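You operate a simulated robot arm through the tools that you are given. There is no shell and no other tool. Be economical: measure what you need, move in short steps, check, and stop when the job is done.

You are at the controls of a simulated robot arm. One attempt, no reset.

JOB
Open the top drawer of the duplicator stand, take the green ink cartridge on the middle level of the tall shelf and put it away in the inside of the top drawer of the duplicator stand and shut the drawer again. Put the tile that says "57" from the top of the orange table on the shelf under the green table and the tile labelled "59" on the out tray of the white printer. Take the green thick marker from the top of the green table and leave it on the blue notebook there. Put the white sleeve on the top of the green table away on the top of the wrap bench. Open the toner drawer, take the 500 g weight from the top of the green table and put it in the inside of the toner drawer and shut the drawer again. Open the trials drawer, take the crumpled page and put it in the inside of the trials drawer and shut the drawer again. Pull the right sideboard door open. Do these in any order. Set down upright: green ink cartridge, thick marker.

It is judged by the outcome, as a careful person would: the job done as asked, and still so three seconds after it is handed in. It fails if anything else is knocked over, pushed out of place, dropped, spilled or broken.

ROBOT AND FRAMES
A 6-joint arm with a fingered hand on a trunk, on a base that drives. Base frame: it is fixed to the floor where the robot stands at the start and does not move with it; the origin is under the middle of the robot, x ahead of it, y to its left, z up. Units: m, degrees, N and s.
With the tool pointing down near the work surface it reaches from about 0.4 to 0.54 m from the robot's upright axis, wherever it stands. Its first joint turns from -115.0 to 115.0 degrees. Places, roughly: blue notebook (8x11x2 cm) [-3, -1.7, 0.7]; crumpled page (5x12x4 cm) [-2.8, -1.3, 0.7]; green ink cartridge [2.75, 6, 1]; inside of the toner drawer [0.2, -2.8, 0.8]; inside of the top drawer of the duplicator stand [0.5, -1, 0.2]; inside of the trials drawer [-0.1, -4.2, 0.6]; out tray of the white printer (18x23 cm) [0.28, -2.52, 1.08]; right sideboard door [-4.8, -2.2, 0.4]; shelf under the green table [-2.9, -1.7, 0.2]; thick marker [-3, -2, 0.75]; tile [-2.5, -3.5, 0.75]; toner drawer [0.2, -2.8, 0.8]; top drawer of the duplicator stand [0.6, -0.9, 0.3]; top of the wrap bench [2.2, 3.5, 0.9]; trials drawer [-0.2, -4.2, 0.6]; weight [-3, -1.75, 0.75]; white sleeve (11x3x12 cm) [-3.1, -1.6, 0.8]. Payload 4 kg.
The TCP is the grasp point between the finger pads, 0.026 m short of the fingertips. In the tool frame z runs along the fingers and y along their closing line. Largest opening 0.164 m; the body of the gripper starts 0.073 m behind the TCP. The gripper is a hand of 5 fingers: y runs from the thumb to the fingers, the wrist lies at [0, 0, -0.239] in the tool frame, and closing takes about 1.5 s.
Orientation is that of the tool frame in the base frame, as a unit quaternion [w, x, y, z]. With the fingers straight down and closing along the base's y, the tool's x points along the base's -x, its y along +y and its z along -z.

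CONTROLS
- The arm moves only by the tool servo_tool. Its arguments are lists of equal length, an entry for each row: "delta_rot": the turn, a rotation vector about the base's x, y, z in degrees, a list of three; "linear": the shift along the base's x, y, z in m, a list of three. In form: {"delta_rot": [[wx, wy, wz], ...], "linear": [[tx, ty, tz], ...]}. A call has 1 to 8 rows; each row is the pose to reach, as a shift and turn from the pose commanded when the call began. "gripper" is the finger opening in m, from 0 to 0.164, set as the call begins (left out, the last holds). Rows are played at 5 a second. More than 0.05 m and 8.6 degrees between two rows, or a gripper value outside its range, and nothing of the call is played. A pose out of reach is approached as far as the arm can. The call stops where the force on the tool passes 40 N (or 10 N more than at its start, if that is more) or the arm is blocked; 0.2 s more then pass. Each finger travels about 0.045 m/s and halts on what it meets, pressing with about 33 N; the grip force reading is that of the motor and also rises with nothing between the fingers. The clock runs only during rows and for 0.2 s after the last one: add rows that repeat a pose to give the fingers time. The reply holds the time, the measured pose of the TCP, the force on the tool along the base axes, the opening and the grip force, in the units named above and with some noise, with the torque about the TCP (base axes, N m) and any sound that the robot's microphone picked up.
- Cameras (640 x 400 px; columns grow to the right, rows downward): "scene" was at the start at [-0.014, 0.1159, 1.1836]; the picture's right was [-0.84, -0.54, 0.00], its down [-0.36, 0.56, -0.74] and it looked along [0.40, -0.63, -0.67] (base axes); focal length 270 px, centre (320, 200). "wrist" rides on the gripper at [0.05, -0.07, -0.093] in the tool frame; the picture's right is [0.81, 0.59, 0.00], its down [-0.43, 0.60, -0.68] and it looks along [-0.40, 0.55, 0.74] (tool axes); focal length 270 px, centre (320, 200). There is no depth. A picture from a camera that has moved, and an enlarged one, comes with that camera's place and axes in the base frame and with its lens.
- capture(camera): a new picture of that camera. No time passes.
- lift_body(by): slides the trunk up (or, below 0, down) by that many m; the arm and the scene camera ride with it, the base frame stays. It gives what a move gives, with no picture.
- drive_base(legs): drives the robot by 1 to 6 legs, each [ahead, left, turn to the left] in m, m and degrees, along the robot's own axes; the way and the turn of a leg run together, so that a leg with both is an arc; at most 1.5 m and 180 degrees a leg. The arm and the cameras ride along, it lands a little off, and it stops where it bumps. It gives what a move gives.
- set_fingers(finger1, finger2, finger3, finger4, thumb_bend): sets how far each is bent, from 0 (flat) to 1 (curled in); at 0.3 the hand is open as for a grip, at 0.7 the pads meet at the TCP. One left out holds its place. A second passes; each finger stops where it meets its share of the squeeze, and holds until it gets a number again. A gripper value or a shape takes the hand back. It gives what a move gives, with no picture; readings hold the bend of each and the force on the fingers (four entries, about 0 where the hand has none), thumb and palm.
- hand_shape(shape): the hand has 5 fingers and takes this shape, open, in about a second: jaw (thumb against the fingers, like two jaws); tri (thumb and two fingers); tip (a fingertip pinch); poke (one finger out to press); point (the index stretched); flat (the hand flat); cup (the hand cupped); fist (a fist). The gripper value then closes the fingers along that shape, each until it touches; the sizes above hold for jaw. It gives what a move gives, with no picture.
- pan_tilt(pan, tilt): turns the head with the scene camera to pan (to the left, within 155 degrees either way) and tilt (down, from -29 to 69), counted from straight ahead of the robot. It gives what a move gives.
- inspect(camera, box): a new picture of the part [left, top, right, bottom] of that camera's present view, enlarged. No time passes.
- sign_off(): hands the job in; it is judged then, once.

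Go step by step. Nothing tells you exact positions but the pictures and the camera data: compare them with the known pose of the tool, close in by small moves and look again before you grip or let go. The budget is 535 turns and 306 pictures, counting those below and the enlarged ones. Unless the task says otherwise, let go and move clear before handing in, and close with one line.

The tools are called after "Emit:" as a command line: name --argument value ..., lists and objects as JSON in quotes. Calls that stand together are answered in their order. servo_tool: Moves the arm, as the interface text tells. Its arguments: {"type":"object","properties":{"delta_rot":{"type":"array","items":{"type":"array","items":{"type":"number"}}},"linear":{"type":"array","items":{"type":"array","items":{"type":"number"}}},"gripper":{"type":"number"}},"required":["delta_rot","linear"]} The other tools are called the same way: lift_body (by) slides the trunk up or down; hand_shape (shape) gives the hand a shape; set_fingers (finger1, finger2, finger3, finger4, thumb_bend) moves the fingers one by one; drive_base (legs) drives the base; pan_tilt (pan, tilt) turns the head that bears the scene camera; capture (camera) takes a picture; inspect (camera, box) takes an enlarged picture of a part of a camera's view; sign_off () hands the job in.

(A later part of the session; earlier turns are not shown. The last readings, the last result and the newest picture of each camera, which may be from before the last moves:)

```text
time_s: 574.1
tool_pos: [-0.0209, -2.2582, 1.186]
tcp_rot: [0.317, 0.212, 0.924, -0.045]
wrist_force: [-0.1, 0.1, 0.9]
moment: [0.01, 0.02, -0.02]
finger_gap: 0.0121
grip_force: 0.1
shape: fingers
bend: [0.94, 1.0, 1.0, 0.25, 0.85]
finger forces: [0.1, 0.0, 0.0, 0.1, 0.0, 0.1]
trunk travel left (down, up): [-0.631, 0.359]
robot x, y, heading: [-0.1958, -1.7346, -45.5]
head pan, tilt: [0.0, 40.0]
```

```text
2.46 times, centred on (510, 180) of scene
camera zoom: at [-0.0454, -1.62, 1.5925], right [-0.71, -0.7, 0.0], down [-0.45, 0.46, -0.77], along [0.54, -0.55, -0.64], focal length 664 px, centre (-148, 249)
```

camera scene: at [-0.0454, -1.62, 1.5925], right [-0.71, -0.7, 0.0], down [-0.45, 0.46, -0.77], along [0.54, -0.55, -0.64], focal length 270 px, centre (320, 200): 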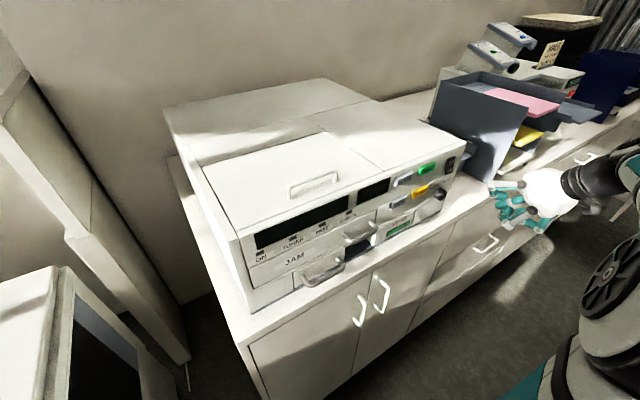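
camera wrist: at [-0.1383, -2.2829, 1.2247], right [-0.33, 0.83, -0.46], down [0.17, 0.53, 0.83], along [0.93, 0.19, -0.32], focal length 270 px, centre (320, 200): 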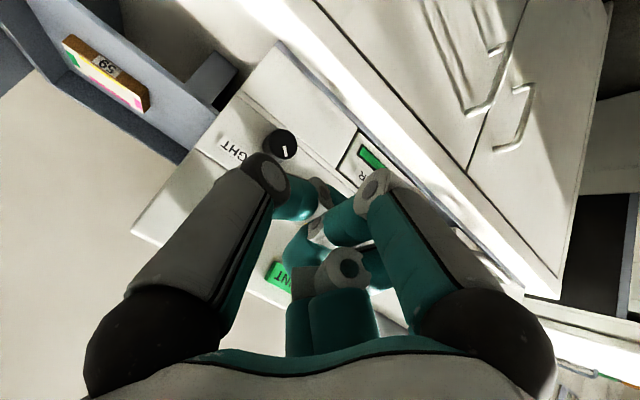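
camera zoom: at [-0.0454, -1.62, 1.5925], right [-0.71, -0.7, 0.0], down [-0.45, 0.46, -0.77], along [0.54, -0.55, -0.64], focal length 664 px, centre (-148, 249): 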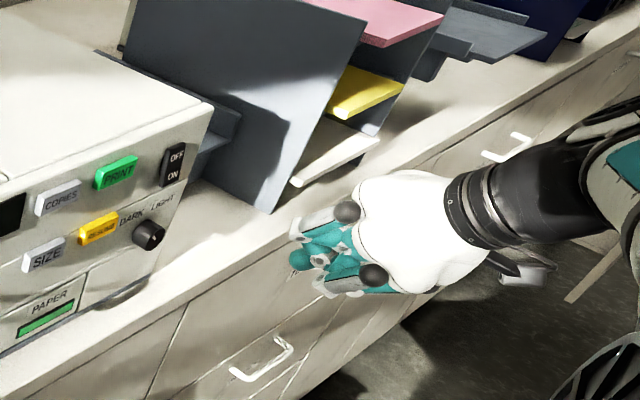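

Finger 4 is hidden from view, so I'd rather use a visible finger: I'll level the hand toward the panel and extend finger 3 only.

Emit:
servo_tool --delta_rot '[[-2, -7.85, 0], [-4, -15.7, 0], [-6, -23.5, 0], [-8, -31.4, 0], [-10, -39.2, 0], [-11.5, -45, 0]]' --linear '[[-0.005, 0, 0], [-0.01, 0, 0], [-0.02, 0, 0], [-0.03, 0, 0], [-0.04, 0, 0], [-0.05, 0, 0]]'

Emit:
set_fingers --finger4 1.0 --finger3 0.45

Emit:
capture --camera "wrist"

Emit:
inspect --camera "scene" --box '[380, 100, 640, 260]'

```text
time_s: 575.5
tool_pos: [-0.0214, -2.3006, 1.3831]
tcp_rot: [0.634, 0.225, 0.74, -0.022]
wrist_force: [0.4, -0.8, 0.5]
moment: [0.0, -0.04, 0.0]
finger_gap: 0.0121
grip_force: 0.1
shape: fingers
bend: [0.94, 1.0, 1.0, 0.25, 0.85]
finger forces: [0.1, 0.1, 0.0, 0.1, 0.0, 0.1]
out of reach, approached as far as the arm can: row 1, 2, 3, 4, 5, 6
trunk travel left (down, up): [-0.631, 0.359]
robot x, y, heading: [-0.1953, -1.7344, -45.4]
head pan, tilt: [0.0, 40.0]
```

```text
time_s: 576.5
tool_pos: [-0.0217, -2.3009, 1.3841]
tcp_rot: [0.633, 0.225, 0.74, -0.023]
wrist_force: [1.1, 1.0, 0.7]
moment: [-0.01, 0.0, -0.01]
finger_gap: 0.0142
grip_force: 0.1
shape: fingers
bend: [0.97, 1.0, 1.0, 0.78, 0.87]
finger forces: [0.1, 0.0, 0.0, 0.0, 0.0, 0.0]
trunk travel left (down, up): [-0.631, 0.359]
robot x, y, heading: [-0.198, -1.732, -45.4]
head pan, tilt: [0.0, 40.0]
```

```text
109 pictures are left
camera wrist: at [-0.1384, -2.3194, 1.3337], right [0.13, 0.77, -0.62], down [-0.37, 0.62, 0.69], along [0.92, 0.14, 0.37], focal length 270 px, centre (320, 200)
```

wrist: 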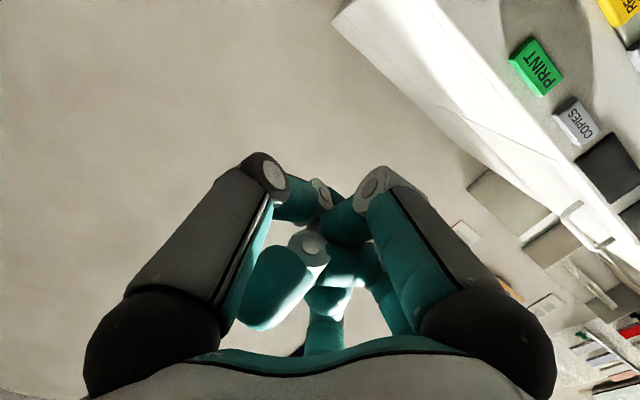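

```text
2.46 times, centred on (510, 180) of scene
camera zoom: at [-0.0454, -1.62, 1.5925], right [-0.71, -0.7, 0.0], down [-0.45, 0.46, -0.77], along [0.54, -0.55, -0.64], focal length 664 px, centre (-148, 249)
```

zoom: 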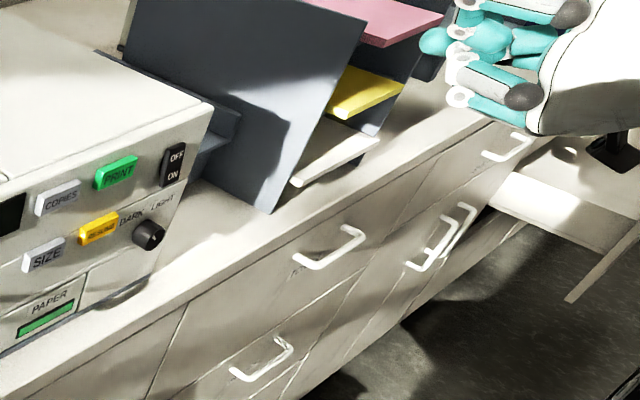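

Nearly horizontal now. The closed jaw makes a narrow fingertip point, so I'll use that. Closing the jaw, then lowering to the rocker's height.

Emit:
hand_shape --shape "jaw"

Emit:
servo_tool --delta_rot '[[0, 0, 0], [0, 0, 0], [0, 0, 0], [0, 0, 0], [0, 0, 0], [0, 0, 0], [0, 0, 0], [0, 0, 0]]' --linear '[[-0.02, 0.02, 0], [-0.02, 0.04, 0], [-0.02, 0.04, 0], [-0.02, 0.04, 0], [-0.02, 0.04, 0], [-0.02, 0.04, 0], [-0.02, 0.04, 0], [-0.02, 0.04, 0]]' --gripper 0.0

Emit:
lift_body --by -0.17

Emit:
capture --camera "wrist"

Emit:
capture --camera "scene"

```text
time_s: 577.4
tool_pos: [-0.0216, -2.2999, 1.3818]
tcp_rot: [0.633, 0.225, 0.74, -0.022]
wrist_force: [0.1, -0.3, -0.8]
moment: [-0.01, 0.01, -0.02]
finger_gap: 0.164
grip_force: 0.2
shape: jaw
bend: [0.3, 0.3, 0.3, 0.3, 0.3]
finger forces: [0.1, 0.0, 0.0, 0.0, 0.1, 0.1]
trunk travel left (down, up): [-0.631, 0.359]
robot x, y, heading: [-0.1993, -1.7345, -45.4]
head pan, tilt: [0.0, 40.0]
```

```text
time_s: 579.2
tool_pos: [-0.0189, -2.2635, 1.3854]
tcp_rot: [0.632, 0.228, 0.74, -0.025]
wrist_force: [-0.1, -1.2, 0.2]
moment: [-0.02, -0.01, -0.02]
finger_gap: 0.0038
grip_force: 0.1
shape: jaw
bend: [0.67, 0.67, 0.67, 0.67, 0.7]
finger forces: [0.1, 0.1, 0.0, 0.0, 0.0, 0.0]
out of reach, approached as far as the arm can: row 1, 2, 3, 4, 5, 6, 7, 8
trunk travel left (down, up): [-0.631, 0.359]
robot x, y, heading: [-0.1974, -1.7336, -45.5]
head pan, tilt: [0.0, 40.0]
```

```text
time_s: 581.1
tool_pos: [-0.0198, -2.2638, 1.215]
tcp_rot: [0.632, 0.229, 0.74, -0.025]
wrist_force: [-0.2, 0.3, -0.4]
moment: [0.0, 0.02, 0.02]
finger_gap: 0.0001
grip_force: 32.9
shape: jaw
bend: [0.7, 0.7, 0.7, 0.7, 0.7]
finger forces: [0.0, 0.0, 0.0, 0.1, 0.0, 0.0]
trunk travel left (down, up): [-0.461, 0.529]
robot x, y, heading: [-0.1957, -1.7311, -45.3]
head pan, tilt: [0.0, 40.0]
```

```text
107 pictures are left
camera wrist: at [-0.1363, -2.2812, 1.1668], right [0.14, 0.77, -0.62], down [-0.36, 0.62, 0.69], along [0.92, 0.13, 0.37], focal length 270 px, centre (320, 200)
```

wrist: 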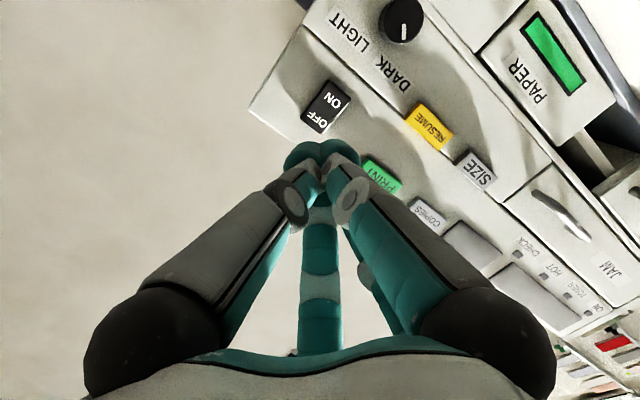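

```text
106 pictures are left
camera scene: at [-0.0455, -1.6199, 1.4225], right [-0.71, -0.7, 0.0], down [-0.45, 0.46, -0.77], along [0.54, -0.55, -0.64], focal length 270 px, centre (320, 200)
```

scene: 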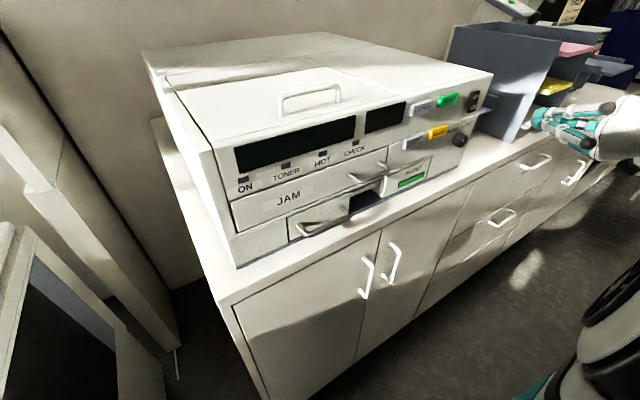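

The rocker is straight ahead of the fingertips (ON side at (0.130, -2.297, 1.185)). Lowering 2.5 cm and advancing gently.

Emit:
lift_body --by -0.026

Emit:
drive_base --legs '[[0.085, 0.057, 0]]'

Emit:
capture --camera "wrist"

```text
time_s: 581.9
tool_pos: [-0.0194, -2.2654, 1.1889]
tcp_rot: [0.633, 0.228, 0.74, -0.026]
wrist_force: [0.2, 0.0, -0.8]
moment: [-0.02, 0.01, 0.02]
finger_gap: 0.0001
grip_force: 32.7
shape: jaw
bend: [0.7, 0.7, 0.7, 0.7, 0.7]
finger forces: [0.0, 0.0, 0.0, 0.1, 0.1, 0.0]
trunk travel left (down, up): [-0.435, 0.555]
robot x, y, heading: [-0.1967, -1.7332, -45.2]
head pan, tilt: [0.0, 40.0]
```

```text
time_s: 583.0
tool_pos: [0.0813, -2.2851, 1.1896]
tcp_rot: [0.632, 0.229, 0.74, -0.026]
wrist_force: [-0.6, -1.1, -0.2]
moment: [0.01, -0.01, -0.01]
finger_gap: 0.0
grip_force: 33.3
shape: jaw
bend: [0.7, 0.7, 0.7, 0.7, 0.7]
finger forces: [0.0, 0.0, 0.0, 0.0, 0.0, 0.0]
trunk travel left (down, up): [-0.435, 0.555]
robot x, y, heading: [-0.0976, -1.7553, -45.9]
head pan, tilt: [0.0, 40.0]
```

```text
105 pictures are left
camera wrist: at [-0.0366, -2.302, 1.1407], right [0.14, 0.77, -0.62], down [-0.36, 0.62, 0.69], along [0.92, 0.13, 0.37], focal length 270 px, centre (320, 200)
```

wrist: 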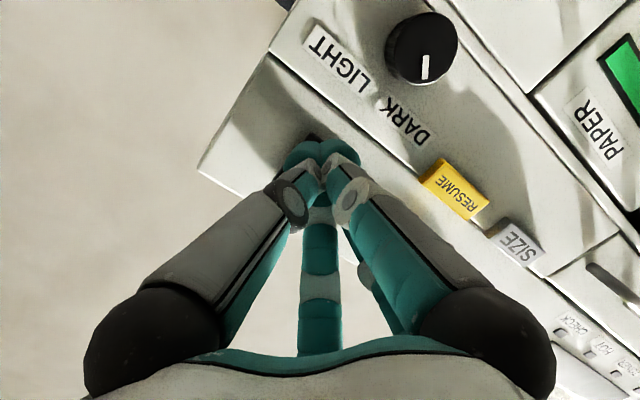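

Emit:
drive_base --legs '[[0.026, 0.0167, 0]]'

Emit:
capture --camera "scene"

```text
time_s: 583.8
tool_pos: [0.087, -2.2866, 1.1881]
tcp_rot: [0.632, 0.231, 0.739, -0.027]
wrist_force: [0.3, -0.4, 0.2]
moment: [0.01, -0.02, -0.01]
finger_gap: 0.0001
grip_force: 32.5
shape: jaw
bend: [0.7, 0.7, 0.7, 0.7, 0.7]
finger forces: [0.0, 0.0, 0.1, 0.1, 0.0, 0.0]
trunk travel left (down, up): [-0.435, 0.555]
robot x, y, heading: [-0.0861, -1.7549, -45.7]
head pan, tilt: [0.0, 40.0]
stopped in leg 1: the robot was blocked; the commanded pose is now the measured one
```

```text
104 pictures are left
camera scene: at [0.0627, -1.6424, 1.3964], right [-0.71, -0.7, 0.0], down [-0.45, 0.46, -0.77], along [0.54, -0.55, -0.64], focal length 270 px, centre (320, 200)
```

scene: 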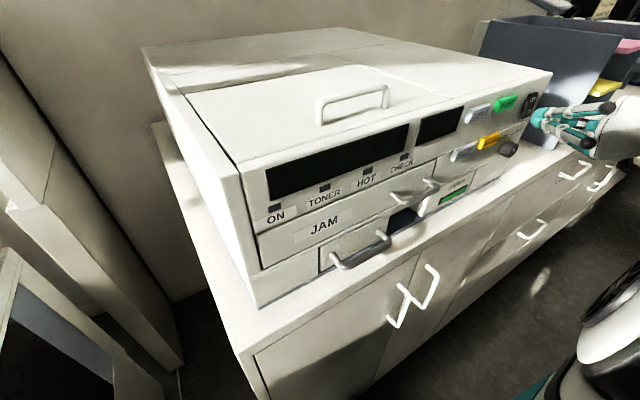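

Base is against the plinth; finishing the press with the arm.

Emit:
servo_tool --delta_rot '[[0, 0, 0], [0, 0, 0], [0, 0, 0], [0, 0, 0]]' --linear '[[0.012, -0.003, -0.001], [0.022, -0.006, -0.002], [0.032, -0.008, -0.003], [0.04, -0.01, -0.004]]'

Emit:
capture --camera "scene"

```text
time_s: 584.5
tool_pos: [0.1013, -2.2924, 1.1877]
tcp_rot: [0.631, 0.235, 0.739, -0.03]
wrist_force: [-22.6, 10.4, -0.9]
moment: [-0.03, -0.11, 0.1]
finger_gap: 0.0001
grip_force: 33.1
shape: jaw
bend: [0.7, 0.7, 0.7, 0.7, 0.7]
finger forces: [0.1, 0.0, 0.0, 0.0, 0.0, 0.0]
trunk travel left (down, up): [-0.435, 0.555]
robot x, y, heading: [-0.088, -1.7491, -45.8]
head pan, tilt: [0.0, 40.0]
stopped in row 3: the force on the tool passed its limit at 47 N (the readings are from after the stop); the commanded pose is now the measured one
```

```text
103 pictures are left
camera scene: at [0.0582, -1.6406, 1.3967], right [-0.72, -0.7, 0.0], down [-0.45, 0.46, -0.77], along [0.54, -0.55, -0.64], focal length 270 px, centre (320, 200)
```

scene: 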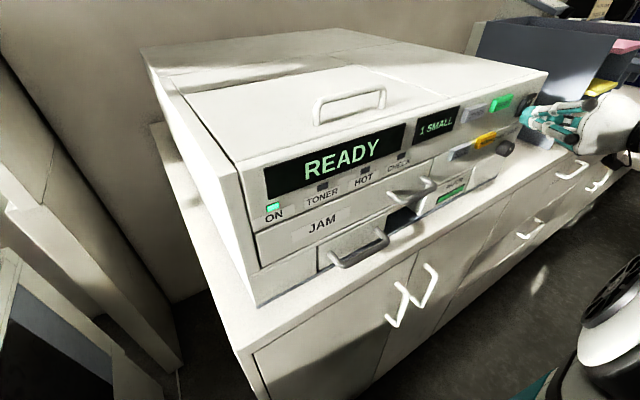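

READY — the printer is back on exactly as before. Now backing away and heading to the crumpled page at the green table's north end.

Emit:
drive_base --legs '[[-0.105, -0.065, 0], [0, 0, -44.2], [-0.27, -0.99, 0], [-0.75, 0, 0], [0, -1.45, 0]]'

Emit:
pan_tilt --pan 0 --tilt 45

Emit:
capture --camera "scene"

```text
time_s: 603.1
tool_pos: [-2.8902, -1.2716, 1.1864]
tcp_rot: [0.576, 0.49, 0.601, -0.26]
wrist_force: [-0.4, -0.3, 0.9]
moment: [0.03, -0.01, 0.04]
finger_gap: 0.0002
grip_force: 32.5
shape: jaw
bend: [0.7, 0.7, 0.7, 0.7, 0.7]
finger forces: [0.1, 0.0, 0.0, 0.0, 0.1, 0.0]
trunk travel left (down, up): [-0.435, 0.555]
robot x, y, heading: [-2.6615, -0.7498, -89.5]
head pan, tilt: [0.0, 40.0]
```

```text
time_s: 603.8
tool_pos: [-2.8891, -1.2727, 1.1873]
tcp_rot: [0.576, 0.489, 0.601, -0.26]
wrist_force: [-0.9, 0.5, 0.0]
moment: [0.01, -0.01, 0.03]
finger_gap: 0.0
grip_force: 32.8
shape: jaw
bend: [0.7, 0.7, 0.7, 0.7, 0.7]
finger forces: [0.0, 0.0, 0.0, 0.1, 0.1, 0.0]
trunk travel left (down, up): [-0.435, 0.555]
robot x, y, heading: [-2.6579, -0.7461, -89.1]
head pan, tilt: [0.0, 45.0]
```

```text
102 pictures are left
camera scene: at [-2.4743, -0.7646, 1.3892], right [-1.0, -0.01, 0.0], down [-0.01, 0.71, -0.71], along [0.01, -0.71, -0.71], focal length 270 px, centre (320, 200)
```

scene: 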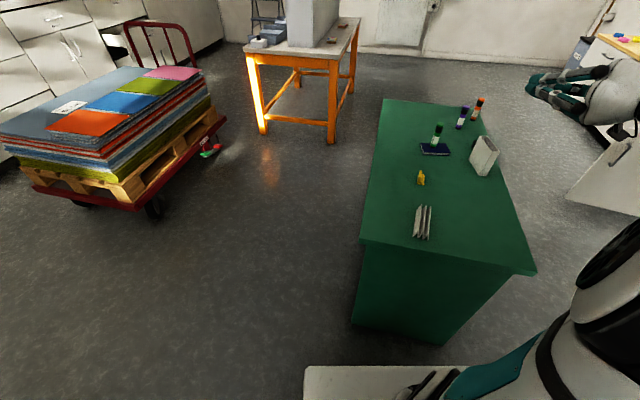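

Page at about (-2.80, -1.34). Turning the hand to fingers-down, yawed to pinch across the page's short side.

Emit:
servo_tool --delta_rot '[[7.7, 1.81, -2.24], [15.4, 3.62, -4.48], [23.1, 5.43, -6.7], [30.8, 7.24, -8.96], [38.5, 9.05, -11.2], [46.2, 10.9, -13.4], [53.9, 12.7, -15.7]]' --linear '[[0.015, 0.006, -0.01], [0.03, 0.012, -0.02], [0.045, 0.018, -0.03], [0.06, 0.024, -0.04], [0.075, 0.03, -0.06], [0.09, 0.036, -0.08], [0.105, 0.042, -0.1]]' --gripper 0.12

Emit:
servo_tool --delta_rot '[[7.7, 1.81, -2.24], [15.4, 3.62, -4.48], [23.1, 5.43, -6.7], [23.1, 5.43, -6.7]]' --linear '[[0.015, 0.006, -0.02], [0.03, 0.012, -0.04], [0.045, 0.018, -0.06], [0.045, 0.018, -0.08]]'

Emit:
capture --camera "scene"

```text
time_s: 605.4
tool_pos: [-2.7841, -1.2302, 1.0879]
tcp_rot: [0.185, 0.741, 0.641, -0.085]
wrist_force: [0.4, 0.3, -0.3]
moment: [0.0, 0.04, 0.0]
finger_gap: 0.1205
grip_force: 0.0
shape: jaw
bend: [0.28, 0.28, 0.28, 0.28, 0.62]
finger forces: [0.0, 0.0, 0.1, 0.0, 0.0, 0.0]
trunk travel left (down, up): [-0.435, 0.555]
robot x, y, heading: [-2.6608, -0.7461, -89.1]
head pan, tilt: [0.0, 45.0]
```

```text
time_s: 606.4
tool_pos: [-2.7392, -1.2133, 0.9984]
tcp_rot: [0.001, 0.794, 0.608, -0.002]
wrist_force: [0.6, 0.2, -0.5]
moment: [-0.01, 0.0, 0.03]
finger_gap: 0.1204
grip_force: 0.1
shape: jaw
bend: [0.28, 0.28, 0.28, 0.28, 0.62]
finger forces: [0.1, 0.0, 0.1, 0.0, 0.0, 0.0]
out of reach, approached as far as the arm can: row 3, 4
trunk travel left (down, up): [-0.435, 0.555]
robot x, y, heading: [-2.6614, -0.7468, -89.3]
head pan, tilt: [0.0, 45.0]
```

```text
101 pictures are left
camera scene: at [-2.4742, -0.7648, 1.3892], right [-1.0, -0.01, 0.0], down [-0.01, 0.71, -0.71], along [0.01, -0.71, -0.71], focal length 270 px, centre (320, 200)
```

scene: 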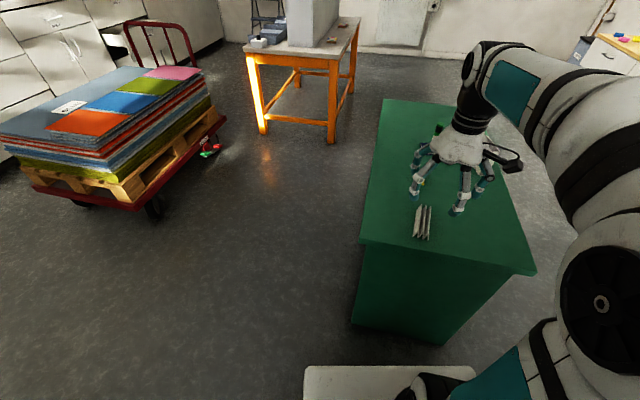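

Emit:
drive_base --legs '[[0.095, -0.06, 0]]'

Emit:
servo_tool --delta_rot '[[0, 0, 0], [0, 0, 0], [0, 0, 0], [0, 0, 0]]' --linear '[[0, -0.01, -0.04], [0, -0.02, -0.08], [0, -0.03, -0.12], [0, -0.03, -0.15]]'

Emit:
capture --camera "wrist"

```text
time_s: 607.6
tool_pos: [-2.8013, -1.3079, 0.9986]
tcp_rot: [0.001, 0.793, 0.609, -0.002]
wrist_force: [-0.7, 0.1, 0.1]
moment: [-0.01, 0.01, 0.02]
finger_gap: 0.1202
grip_force: 0.0
shape: jaw
bend: [0.28, 0.28, 0.28, 0.28, 0.62]
finger forces: [0.0, 0.0, 0.1, 0.0, 0.0, 0.0]
trunk travel left (down, up): [-0.435, 0.555]
robot x, y, heading: [-2.7197, -0.8382, -89.3]
head pan, tilt: [0.0, 45.0]
```

```text
time_s: 608.6
tool_pos: [-2.7994, -1.3382, 0.8465]
tcp_rot: [0.001, 0.793, 0.609, -0.002]
wrist_force: [-0.1, 0.6, -0.9]
moment: [-0.02, 0.0, 0.0]
finger_gap: 0.1202
grip_force: 0.0
shape: jaw
bend: [0.28, 0.28, 0.28, 0.28, 0.62]
finger forces: [0.1, 0.1, 0.0, 0.1, 0.0, 0.0]
trunk travel left (down, up): [-0.435, 0.555]
robot x, y, heading: [-2.7213, -0.8426, -89.1]
head pan, tilt: [0.0, 45.0]
```

```text
100 pictures are left
camera wrist: at [-2.8533, -1.2712, 0.9383], right [0.78, 0.63, -0.01], down [0.47, -0.57, 0.68], along [0.42, -0.53, -0.73], focal length 270 px, centre (320, 200)
```

wrist: 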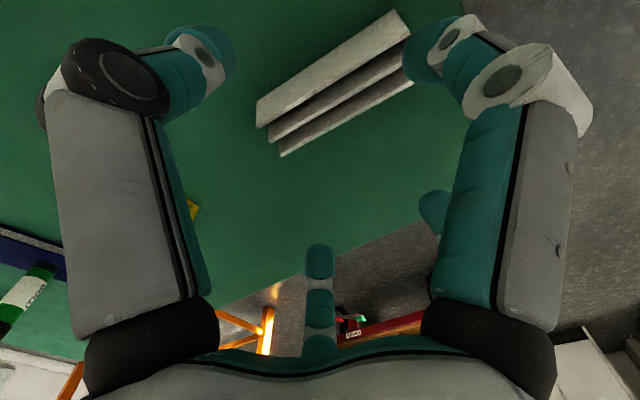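

The folded page is centred at (-2.798, -1.33), 12 cm along ~20°. I'll curl fingers 1 and 4 so only the thumb and fingers 2, 3 pinch its 5 cm width.

Emit:
set_fingers --finger1 1.0 --finger4 1.0 --finger2 0.3 --finger3 0.3 --thumb_bend 0.35

Emit:
servo_tool --delta_rot '[[0, 0, -5], [0, 0, -5], [0, 0, -5], [0, 0, -5]]' --linear '[[0, 0.008, -0.03], [0, 0.008, -0.06], [0, 0.008, -0.08], [0, 0.008, -0.092]]'

Emit:
capture --camera "wrist"

```text
time_s: 609.6
tool_pos: [-2.7997, -1.3369, 0.8475]
tcp_rot: [0.001, 0.793, 0.609, -0.003]
wrist_force: [0.4, 0.0, -0.1]
moment: [0.01, -0.02, 0.01]
finger_gap: 0.0685
grip_force: 0.0
shape: fingers
bend: [0.77, 0.3, 0.3, 0.77, 0.35]
finger forces: [0.0, 0.1, 0.0, 0.0, 0.0, 0.0]
trunk travel left (down, up): [-0.435, 0.555]
robot x, y, heading: [-2.7236, -0.8436, -89.0]
head pan, tilt: [0.0, 45.0]
```

```text
time_s: 610.6
tool_pos: [-2.7999, -1.3303, 0.7567]
tcp_rot: [0.002, 0.819, 0.573, -0.003]
wrist_force: [0.3, -0.5, 0.9]
moment: [0.0, -0.01, 0.01]
finger_gap: 0.0712
grip_force: 0.8
shape: fingers
bend: [0.97, 0.3, 0.3, 0.96, 0.35]
finger forces: [1.4, 0.0, 0.1, 0.1, 0.0, 0.0]
trunk travel left (down, up): [-0.435, 0.555]
robot x, y, heading: [-2.7251, -0.8394, -89.3]
head pan, tilt: [0.0, 45.0]
```

```text
99 pictures are left
camera wrist: at [-2.8486, -1.2594, 0.8482], right [0.83, 0.56, -0.01], down [0.41, -0.61, 0.68], along [0.38, -0.56, -0.73], focal length 270 px, centre (320, 200)
```

wrist: 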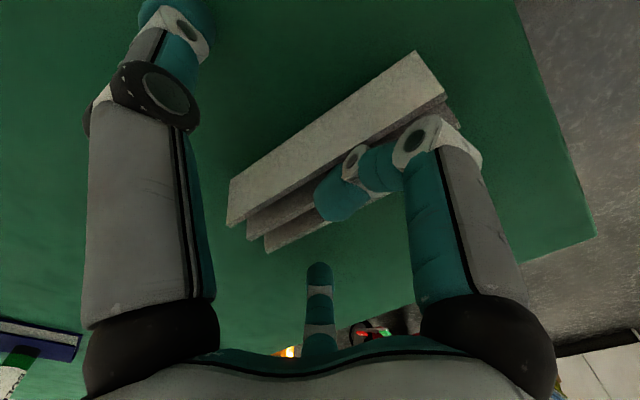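

Emit:
set_fingers --finger2 0.75 --finger3 0.75 --thumb_bend 0.75

Emit:
servo_tool --delta_rot '[[0, 0, 0], [0, 0, 0], [0, 0, 0]]' --linear '[[0, 0, 0.015], [0, 0, 0.04], [0, 0, 0.08]]'

Emit:
capture --camera "wrist"

```text
time_s: 611.6
tool_pos: [-2.8004, -1.3292, 0.7565]
tcp_rot: [0.001, 0.819, 0.574, -0.002]
wrist_force: [0.7, 0.7, 1.5]
moment: [0.02, 0.0, 0.01]
finger_gap: 0.0266
grip_force: 18.9
shape: fingers
bend: [0.97, 0.56, 0.56, 0.96, 0.62]
finger forces: [0.3, 9.2, 9.2, 0.0, 18.8, 0.0]
trunk travel left (down, up): [-0.435, 0.555]
robot x, y, heading: [-2.7243, -0.8401, -89.1]
head pan, tilt: [0.0, 45.0]
```

```text
time_s: 612.4
tool_pos: [-2.7978, -1.3301, 0.8357]
tcp_rot: [0.0, 0.819, 0.573, -0.001]
wrist_force: [0.2, 0.0, -1.2]
moment: [0.01, -0.03, 0.01]
finger_gap: 0.0263
grip_force: 19.2
shape: fingers
bend: [0.97, 0.56, 0.56, 0.96, 0.62]
finger forces: [0.2, 9.4, 9.3, 0.0, 18.7, 0.0]
trunk travel left (down, up): [-0.435, 0.555]
robot x, y, heading: [-2.7208, -0.8394, -89.3]
head pan, tilt: [0.0, 45.0]
```

```text
98 pictures are left
camera wrist: at [-2.8467, -1.2596, 0.9274], right [0.83, 0.56, 0.0], down [0.41, -0.61, 0.68], along [0.38, -0.56, -0.74], focal length 270 px, centre (320, 200)
```

wrist: 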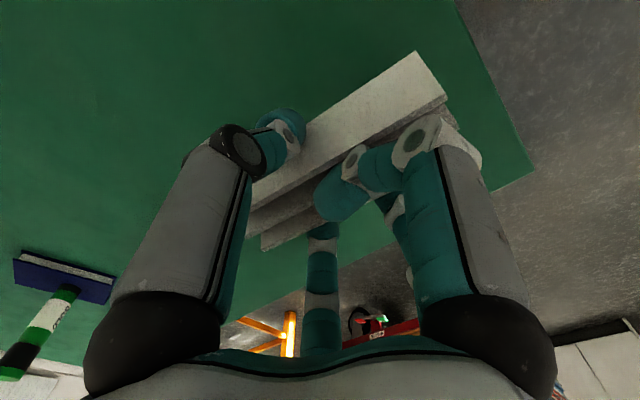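

Page held. Raising it and driving round to the corridor toward the trials drawer.

Emit:
lift_body --by 0.32

Emit:
drive_base --legs '[[-0.12, 0, 0], [0, 1.5, 0], [0.72, 0, 0], [0, 0.84, 0], [0, 0, -14]]'

Emit:
pan_tilt --pan 0 --tilt 40

Emit:
capture --camera "scene"

```text
time_s: 615.5
tool_pos: [-2.8003, -1.3298, 1.155]
tcp_rot: [0.001, 0.819, 0.574, -0.002]
wrist_force: [-0.3, 0.6, -0.2]
moment: [0.02, 0.01, 0.04]
finger_gap: 0.0263
grip_force: 18.4
shape: fingers
bend: [0.97, 0.56, 0.56, 0.96, 0.62]
finger forces: [0.2, 9.2, 9.3, 0.0, 18.7, 0.0]
trunk travel left (down, up): [-0.755, 0.235]
robot x, y, heading: [-2.7209, -0.8414, -89.2]
head pan, tilt: [0.0, 45.0]
```

```text
time_s: 632.3
tool_pos: [-0.574, -1.8939, 1.1553]
tcp_rot: [0.0, 0.891, 0.454, -0.002]
wrist_force: [0.3, 0.2, 0.4]
moment: [0.02, 0.02, 0.01]
finger_gap: 0.0265
grip_force: 18.6
shape: fingers
bend: [0.97, 0.56, 0.56, 0.96, 0.62]
finger forces: [0.2, 9.3, 9.3, 0.1, 18.8, 0.0]
trunk travel left (down, up): [-0.755, 0.235]
robot x, y, heading: [-0.3646, -1.446, -105.1]
head pan, tilt: [0.0, 45.0]
```

```text
time_s: 633.0
tool_pos: [-0.5755, -1.8951, 1.1552]
tcp_rot: [0.0, 0.891, 0.454, -0.003]
wrist_force: [-0.4, 0.5, 0.0]
moment: [0.02, 0.03, 0.0]
finger_gap: 0.026
grip_force: 19.2
shape: fingers
bend: [0.97, 0.56, 0.56, 0.96, 0.62]
finger forces: [0.1, 9.3, 9.3, 0.0, 18.7, 0.0]
trunk travel left (down, up): [-0.755, 0.235]
robot x, y, heading: [-0.3657, -1.4453, -105.0]
head pan, tilt: [0.0, 40.0]
```

```text
97 pictures are left
camera scene: at [-0.1923, -1.5189, 1.7164], right [-0.96, 0.26, 0.0], down [0.17, 0.62, -0.77], along [-0.2, -0.74, -0.64], focal length 270 px, centre (320, 200)
```

scene: 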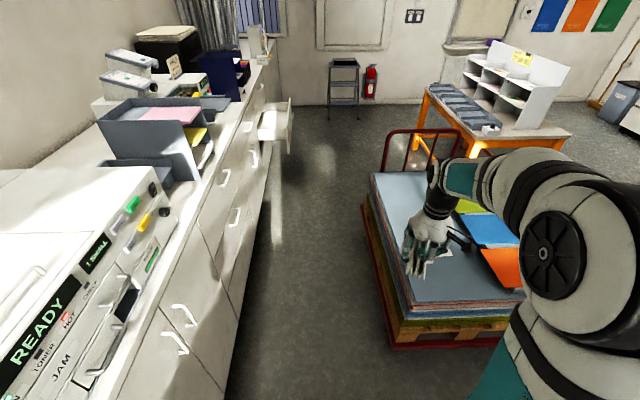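

Emit:
drive_base --legs '[[0.3, 0.19, 0], [0.22, 0, 0], [1.333, 0.047, 0], [0.62, -0.12, 0], [0, 0, 91]]'

Emit:
capture --camera "scene"

Emit:
capture --camera "wrist"

```text
time_s: 649.9
tool_pos: [-0.4662, -4.0771, 1.1554]
tcp_rot: [0.003, 0.3, 0.954, -0.001]
wrist_force: [-1.1, -0.3, -0.5]
moment: [-0.01, 0.0, 0.01]
finger_gap: 0.0263
grip_force: 18.4
shape: fingers
bend: [0.97, 0.56, 0.56, 0.96, 0.62]
finger forces: [0.3, 9.1, 9.2, 0.1, 18.6, 0.0]
trunk travel left (down, up): [-0.755, 0.235]
robot x, y, heading: [-0.9186, -3.8739, -14.2]
head pan, tilt: [0.0, 40.0]
```

```text
96 pictures are left
camera scene: at [-0.8478, -3.7017, 1.7165], right [-0.24, -0.97, 0.0], down [-0.62, 0.16, -0.77], along [0.74, -0.19, -0.64], focal length 270 px, centre (320, 200)
```

scene: 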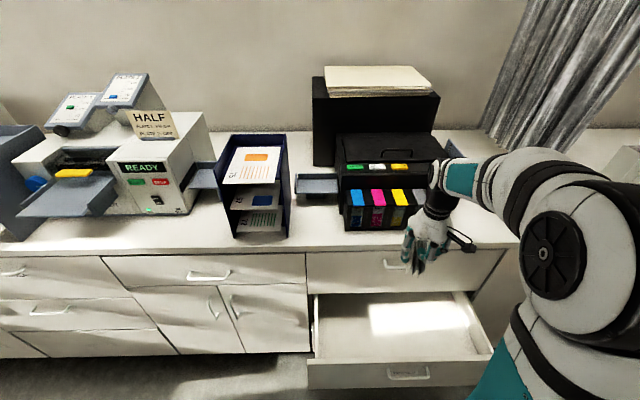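

```text
95 pictures are left
camera wrist: at [-0.5483, -4.1054, 1.2473], right [-0.33, 0.95, -0.01], down [0.69, 0.24, 0.68], along [0.64, 0.22, -0.73], focal length 270 px, centre (320, 200)
```

wrist: 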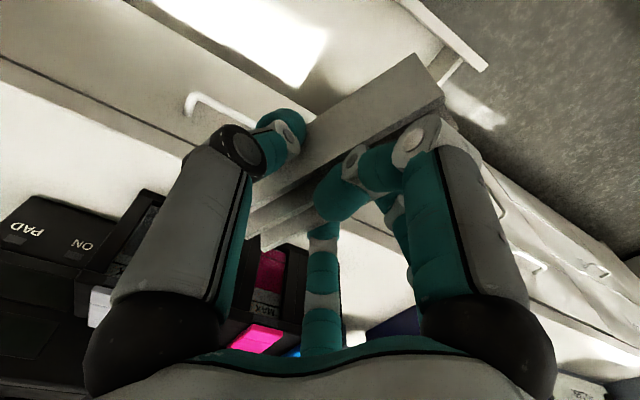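

Drawer interior is clear and below. I'll centre over it and lower.

Emit:
drive_base --legs '[[0.072, -0.037, 0]]'

Emit:
lift_body --by -0.4

Emit:
capture --camera "scene"

Emit:
capture --camera "wrist"

```text
time_s: 651.0
tool_pos: [-0.4044, -4.1299, 1.1548]
tcp_rot: [0.001, 0.299, 0.954, -0.001]
wrist_force: [0.6, -0.3, -0.5]
moment: [0.01, 0.04, -0.01]
finger_gap: 0.0264
grip_force: 18.6
shape: fingers
bend: [0.97, 0.56, 0.56, 0.96, 0.62]
finger forces: [0.2, 9.2, 9.2, 0.0, 18.6, 0.0]
trunk travel left (down, up): [-0.755, 0.235]
robot x, y, heading: [-0.8543, -3.9299, -14.2]
head pan, tilt: [0.0, 40.0]
```

```text
time_s: 653.2
tool_pos: [-0.4076, -4.1318, 0.9279]
tcp_rot: [0.007, 0.3, 0.954, -0.003]
wrist_force: [-18.5, 1.9, 22.9]
moment: [-0.25, -0.84, -0.23]
finger_gap: 0.0289
grip_force: 38.4
shape: fingers
bend: [1.0, 0.58, 0.56, 0.92, 0.62]
finger forces: [0.0, 7.8, 11.1, 38.0, 19.4, 0.0]
trunk travel left (down, up): [-0.521, 0.469]
robot x, y, heading: [-0.8583, -3.9301, -13.7]
head pan, tilt: [0.0, 40.0]
stopped: the force on the tool passed its limit at 82 N (the readings are from after the stop); the commanded pose is now the measured one
```

```text
94 pictures are left
camera scene: at [-0.7907, -3.7546, 1.4819], right [-0.24, -0.97, 0.0], down [-0.62, 0.16, -0.77], along [0.74, -0.19, -0.64], focal length 270 px, centre (320, 200)
```

scene: 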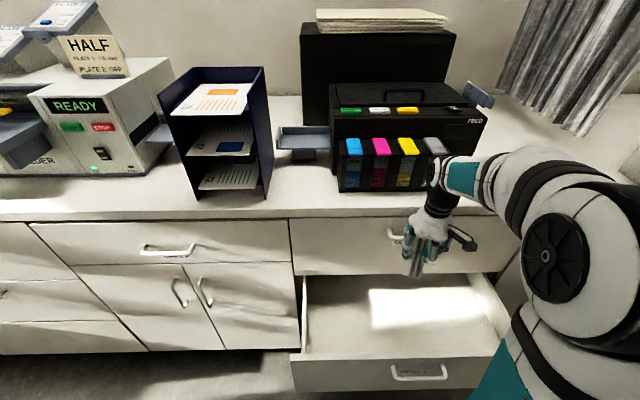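

```text
93 pictures are left
camera wrist: at [-0.4895, -4.1594, 1.0185], right [-0.33, 0.95, -0.01], down [0.69, 0.25, 0.68], along [0.65, 0.21, -0.73], focal length 270 px, centre (320, 200)
```

wrist: 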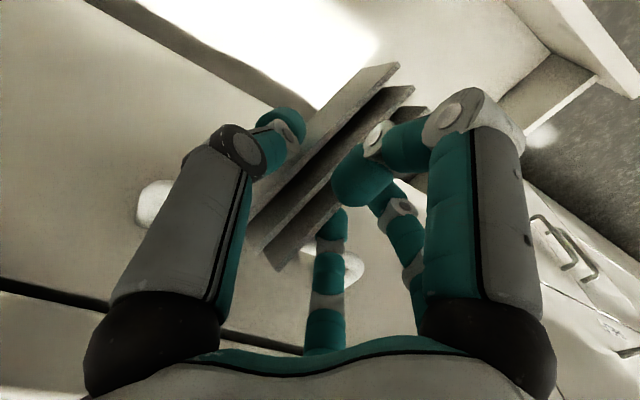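

The page's far end met the COVERS handle. I'll raise, and turn the hand so the page lies parallel to the drawer front.

Emit:
lift_body --by 0.12

Emit:
servo_tool --delta_rot '[[0, 0, -8.4], [0, 0, -16.8], [0, 0, -25.2], [0, 0, -33.6], [0, 0, -42], [0, 0, -50.4], [0, 0, -58.8], [0, 0, -67]]' --linear '[[0, 0, 0], [0, 0, 0], [0, 0, 0], [0, 0, 0], [0, 0, 0], [0, 0, 0], [0, 0, 0], [-0.01, 0.002, 0]]'

Emit:
capture --camera "wrist"

```text
time_s: 654.7
tool_pos: [-0.4042, -4.131, 1.0458]
tcp_rot: [0.006, 0.3, 0.954, -0.003]
wrist_force: [0.2, -0.1, -1.1]
moment: [-0.01, -0.01, -0.03]
finger_gap: 0.0268
grip_force: 19.5
shape: fingers
bend: [0.99, 0.57, 0.57, 0.92, 0.63]
finger forces: [0.0, 10.1, 8.6, 3.4, 18.2, 0.0]
trunk travel left (down, up): [-0.641, 0.349]
robot x, y, heading: [-0.8556, -3.9317, -14.5]
head pan, tilt: [0.0, 40.0]
```

```text
time_s: 656.5
tool_pos: [-0.4141, -4.1284, 1.0459]
tcp_rot: [0.003, 0.777, 0.629, -0.006]
wrist_force: [0.2, 0.1, 0.2]
moment: [0.0, 0.02, 0.0]
finger_gap: 0.0265
grip_force: 20.0
shape: fingers
bend: [0.99, 0.57, 0.57, 0.92, 0.63]
finger forces: [0.0, 9.9, 8.5, 3.1, 18.2, 0.0]
trunk travel left (down, up): [-0.641, 0.349]
robot x, y, heading: [-0.8553, -3.9297, -14.3]
head pan, tilt: [0.0, 40.0]
```

```text
92 pictures are left
camera wrist: at [-0.4712, -4.065, 1.1362], right [0.74, 0.67, -0.01], down [0.49, -0.54, 0.68], along [0.45, -0.51, -0.73], focal length 270 px, centre (320, 200)
```

wrist: 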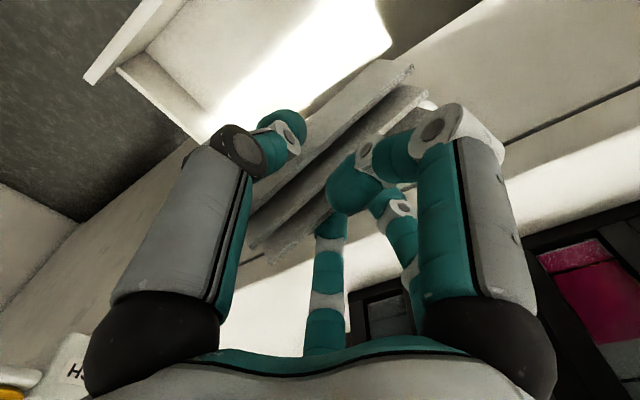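

Emit:
servo_tool --delta_rot '[[0, 0, 0]]' --linear '[[-0.008, 0.002, 0]]'

Emit:
lift_body --by -0.32

Emit:
capture --camera "wrist"

Emit:
capture --camera "scene"

```text
time_s: 656.9
tool_pos: [-0.4224, -4.1259, 1.045]
tcp_rot: [0.004, 0.777, 0.629, -0.006]
wrist_force: [0.4, 0.4, -1.2]
moment: [-0.04, 0.0, -0.06]
finger_gap: 0.0265
grip_force: 19.9
shape: fingers
bend: [0.99, 0.57, 0.57, 0.92, 0.63]
finger forces: [0.0, 10.0, 8.5, 3.1, 18.3, 0.1]
trunk travel left (down, up): [-0.641, 0.349]
robot x, y, heading: [-0.8549, -3.925, -14.2]
head pan, tilt: [0.0, 40.0]
```

```text
time_s: 660.1
tool_pos: [-0.4227, -4.1267, 0.7254]
tcp_rot: [0.004, 0.776, 0.63, -0.006]
wrist_force: [-0.5, 0.5, -0.5]
moment: [0.01, 0.01, -0.02]
finger_gap: 0.0267
grip_force: 20.2
shape: fingers
bend: [0.99, 0.57, 0.57, 0.92, 0.63]
finger forces: [0.1, 10.1, 8.4, 3.0, 18.2, 0.0]
trunk travel left (down, up): [-0.321, 0.669]
robot x, y, heading: [-0.8568, -3.9337, -14.3]
head pan, tilt: [0.0, 40.0]
```

```text
91 pictures are left
camera wrist: at [-0.4792, -4.0632, 0.8163], right [0.74, 0.67, -0.01], down [0.5, -0.54, 0.68], along [0.45, -0.51, -0.73], focal length 270 px, centre (320, 200)
```

wrist: 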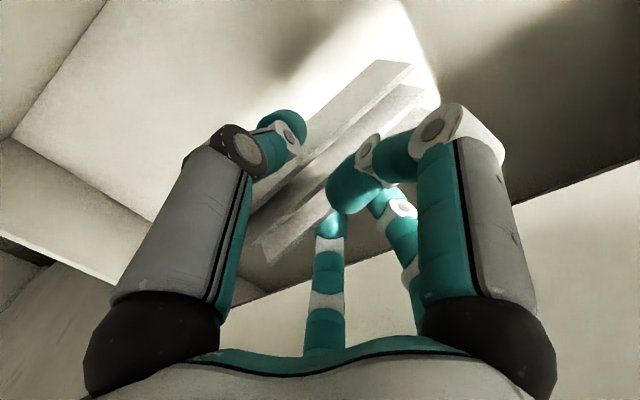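

```text
90 pictures are left
camera scene: at [-0.7868, -3.7554, 1.2823], right [-0.24, -0.97, 0.0], down [-0.62, 0.16, -0.77], along [0.74, -0.19, -0.64], focal length 270 px, centre (320, 200)
```

scene: 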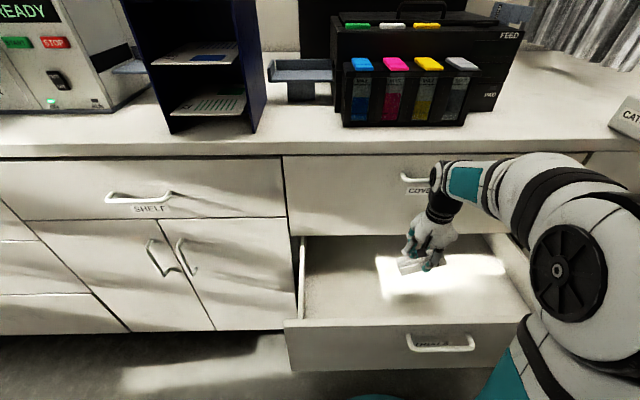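

Emit:
lift_body --by -0.09

Emit:
lift_body --by -0.05

Emit:
capture --camera "wrist"

```text
time_s: 661.3
tool_pos: [-0.4224, -4.1276, 0.635]
tcp_rot: [0.004, 0.777, 0.63, -0.006]
wrist_force: [0.8, -1.1, -0.8]
moment: [0.0, 0.01, 0.0]
finger_gap: 0.0266
grip_force: 19.9
shape: fingers
bend: [0.99, 0.57, 0.57, 0.92, 0.63]
finger forces: [0.1, 10.0, 8.5, 3.0, 18.2, 0.0]
trunk travel left (down, up): [-0.231, 0.759]
robot x, y, heading: [-0.8547, -3.9306, -13.9]
head pan, tilt: [0.0, 40.0]
```

```text
time_s: 662.2
tool_pos: [-0.4192, -4.1282, 0.5928]
tcp_rot: [0.009, 0.777, 0.629, -0.002]
wrist_force: [0.8, 0.6, 15.0]
moment: [0.24, 0.01, -0.06]
finger_gap: 0.0251
grip_force: 23.1
shape: fingers
bend: [0.99, 0.57, 0.58, 0.93, 0.64]
finger forces: [6.2, 10.8, 9.7, 0.0, 20.7, 0.1]
trunk travel left (down, up): [-0.182, 0.808]
robot x, y, heading: [-0.8601, -3.9292, -14.1]
head pan, tilt: [0.0, 40.0]
stopped: the force on the tool passed its limit at 42 N (the readings are from after the stop); the commanded pose is now the measured one
```

```text
89 pictures are left
camera wrist: at [-0.4773, -4.0638, 0.6818], right [0.74, 0.67, -0.01], down [0.49, -0.53, 0.69], along [0.46, -0.52, -0.72], focal length 270 px, centre (320, 200)
```

wrist: 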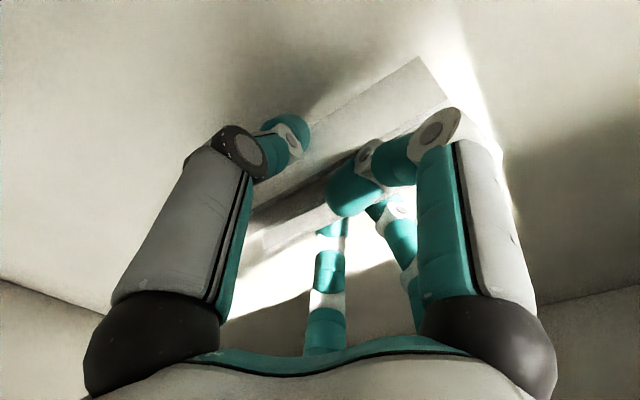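

Contact with the drawer floor. Releasing the page and rising.

Emit:
set_fingers --finger2 0.4 --finger3 0.4 --thumb_bend 0.42

Emit:
lift_body --by 0.3

Emit:
capture --camera "wrist"

```text
time_s: 663.2
tool_pos: [-0.4195, -4.1287, 0.5918]
tcp_rot: [0.008, 0.777, 0.63, -0.003]
wrist_force: [1.7, 2.8, 20.0]
moment: [0.61, -0.03, -0.02]
finger_gap: 0.0613
grip_force: 10.0
shape: fingers
bend: [0.99, 0.4, 0.4, 0.93, 0.42]
finger forces: [19.1, 0.1, 0.0, 1.1, 0.1, 0.1]
trunk travel left (down, up): [-0.182, 0.808]
robot x, y, heading: [-0.8558, -3.9309, -14.2]
head pan, tilt: [0.0, 40.0]
```

```text
time_s: 666.2
tool_pos: [-0.4206, -4.1272, 0.8897]
tcp_rot: [0.007, 0.777, 0.63, -0.003]
wrist_force: [-11.2, 1.9, -3.6]
moment: [0.06, -0.03, -0.03]
finger_gap: 0.06
grip_force: 6.3
shape: fingers
bend: [0.99, 0.42, 0.43, 0.93, 0.42]
finger forces: [0.0, 5.4, 6.7, 0.1, 0.0, 0.0]
trunk travel left (down, up): [-0.482, 0.508]
robot x, y, heading: [-0.861, -3.9285, -14.1]
head pan, tilt: [0.0, 40.0]
```

```text
88 pictures are left
camera wrist: at [-0.4788, -4.0636, 0.9805], right [0.74, 0.67, -0.01], down [0.49, -0.54, 0.69], along [0.46, -0.51, -0.73], focal length 270 px, centre (320, 200)
```

wrist: 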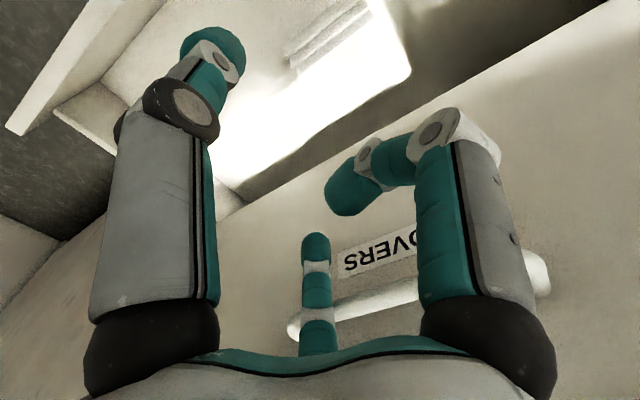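

Page is in the trials drawer. Backing out past the drawer front, closing the hand and tilting it forward to push.

Emit:
drive_base --legs '[[-0.03, 0, 0]]'

Emit:
drive_base --legs '[[-0.27, 0, 0]]'

Emit:
servo_tool --delta_rot '[[-1.98, -7.75, 0], [-3.96, -15.5, 0], [-5.9, -23.2, 0], [-7.9, -31, 0], [-7.9, -31, 0], [-7.9, -31, 0], [-7.9, -31, 0], [-7.9, -31, 0]]' --linear '[[0, 0, -0.01], [0, 0, -0.02], [0, 0, -0.03], [0, 0, -0.05], [0, 0, -0.05], [0, 0, -0.05], [0, 0, -0.05], [0, 0, -0.05]]' --gripper 0.0

Emit:
capture --camera "scene"

```text
time_s: 667.0
tool_pos: [-0.4484, -4.1208, 0.89]
tcp_rot: [0.009, 0.778, 0.629, -0.004]
wrist_force: [-0.6, -0.1, 0.7]
moment: [-0.01, 0.0, 0.02]
finger_gap: 0.06
grip_force: 0.1
shape: fingers
bend: [0.99, 0.4, 0.4, 0.93, 0.42]
finger forces: [0.0, 0.0, 0.0, 0.1, 0.0, 0.0]
trunk travel left (down, up): [-0.482, 0.508]
robot x, y, heading: [-0.8886, -3.9248, -14.2]
head pan, tilt: [0.0, 40.0]
```

```text
time_s: 668.9
tool_pos: [-0.7107, -4.0543, 0.8902]
tcp_rot: [0.009, 0.776, 0.63, -0.003]
wrist_force: [-0.9, -0.5, 0.5]
moment: [-0.02, 0.0, 0.0]
finger_gap: 0.0601
grip_force: 0.0
shape: fingers
bend: [0.99, 0.4, 0.4, 0.93, 0.42]
finger forces: [0.1, 0.0, 0.1, 0.1, 0.1, 0.0]
trunk travel left (down, up): [-0.482, 0.508]
robot x, y, heading: [-1.1481, -3.8606, -14.0]
head pan, tilt: [0.0, 40.0]
```

```text
time_s: 670.7
tool_pos: [-0.7115, -4.0543, 0.8384]
tcp_rot: [0.229, 0.746, 0.604, 0.161]
wrist_force: [-1.3, 0.1, -0.1]
moment: [-0.01, 0.0, -0.01]
finger_gap: 0.0005
grip_force: 0.1
shape: jaw
bend: [0.7, 0.67, 0.66, 0.7, 0.7]
finger forces: [0.0, 0.0, 0.0, 0.0, 0.0, 0.0]
trunk travel left (down, up): [-0.482, 0.508]
robot x, y, heading: [-1.147, -3.8582, -13.8]
head pan, tilt: [0.0, 40.0]
```

```text
87 pictures are left
camera scene: at [-1.079, -3.6823, 1.4431], right [-0.24, -0.97, 0.0], down [-0.62, 0.15, -0.77], along [0.74, -0.18, -0.64], focal length 270 px, centre (320, 200)
```

scene: 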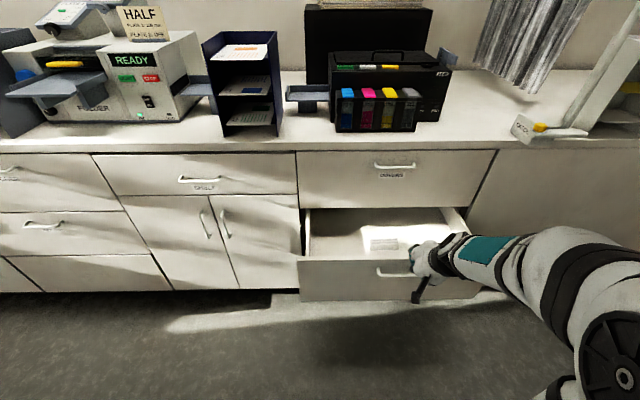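

Emit:
lift_body --by -0.19

Emit:
drive_base --legs '[[0.4, 0, 0]]'

Emit:
capture --camera "scene"

```text
time_s: 672.8
tool_pos: [-0.7118, -4.0543, 0.6503]
tcp_rot: [0.229, 0.746, 0.604, 0.161]
wrist_force: [0.1, -0.1, 0.1]
moment: [-0.04, 0.01, 0.01]
finger_gap: 0.0
grip_force: 33.2
shape: jaw
bend: [0.7, 0.7, 0.7, 0.7, 0.7]
finger forces: [0.0, 0.1, 0.0, 0.1, 0.0, 0.0]
trunk travel left (down, up): [-0.292, 0.698]
robot x, y, heading: [-1.1448, -3.8611, -13.9]
head pan, tilt: [0.0, 40.0]
```

```text
time_s: 675.0
tool_pos: [-0.3842, -4.1329, 0.6442]
tcp_rot: [0.22, 0.748, 0.605, 0.159]
wrist_force: [-2.7, 0.4, -3.1]
moment: [0.04, 0.09, -0.05]
finger_gap: 0.0
grip_force: 33.0
shape: jaw
bend: [0.7, 0.7, 0.7, 0.7, 0.7]
finger forces: [0.1, 0.0, 0.0, 0.1, 0.0, 0.0]
trunk travel left (down, up): [-0.292, 0.698]
robot x, y, heading: [-0.8143, -3.9422, -14.1]
head pan, tilt: [0.0, 40.0]
stopped in leg 1: the force on the tool passed its limit at 46 N (the readings are from after the stop); the commanded pose is now the measured one
```

```text
86 pictures are left
camera scene: at [-0.7469, -3.7647, 1.2532], right [-0.24, -0.97, 0.0], down [-0.62, 0.15, -0.77], along [0.74, -0.18, -0.64], focal length 270 px, centre (320, 200)
```

scene: 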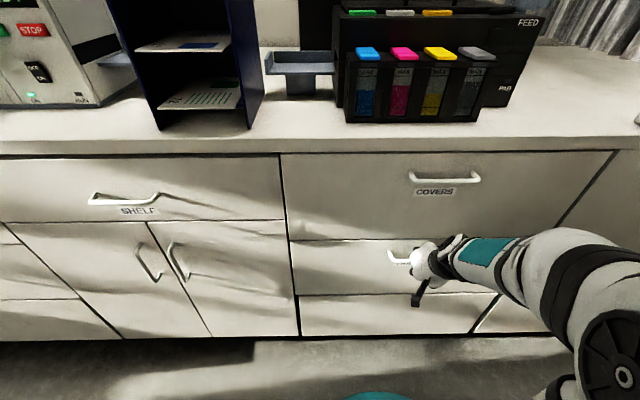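

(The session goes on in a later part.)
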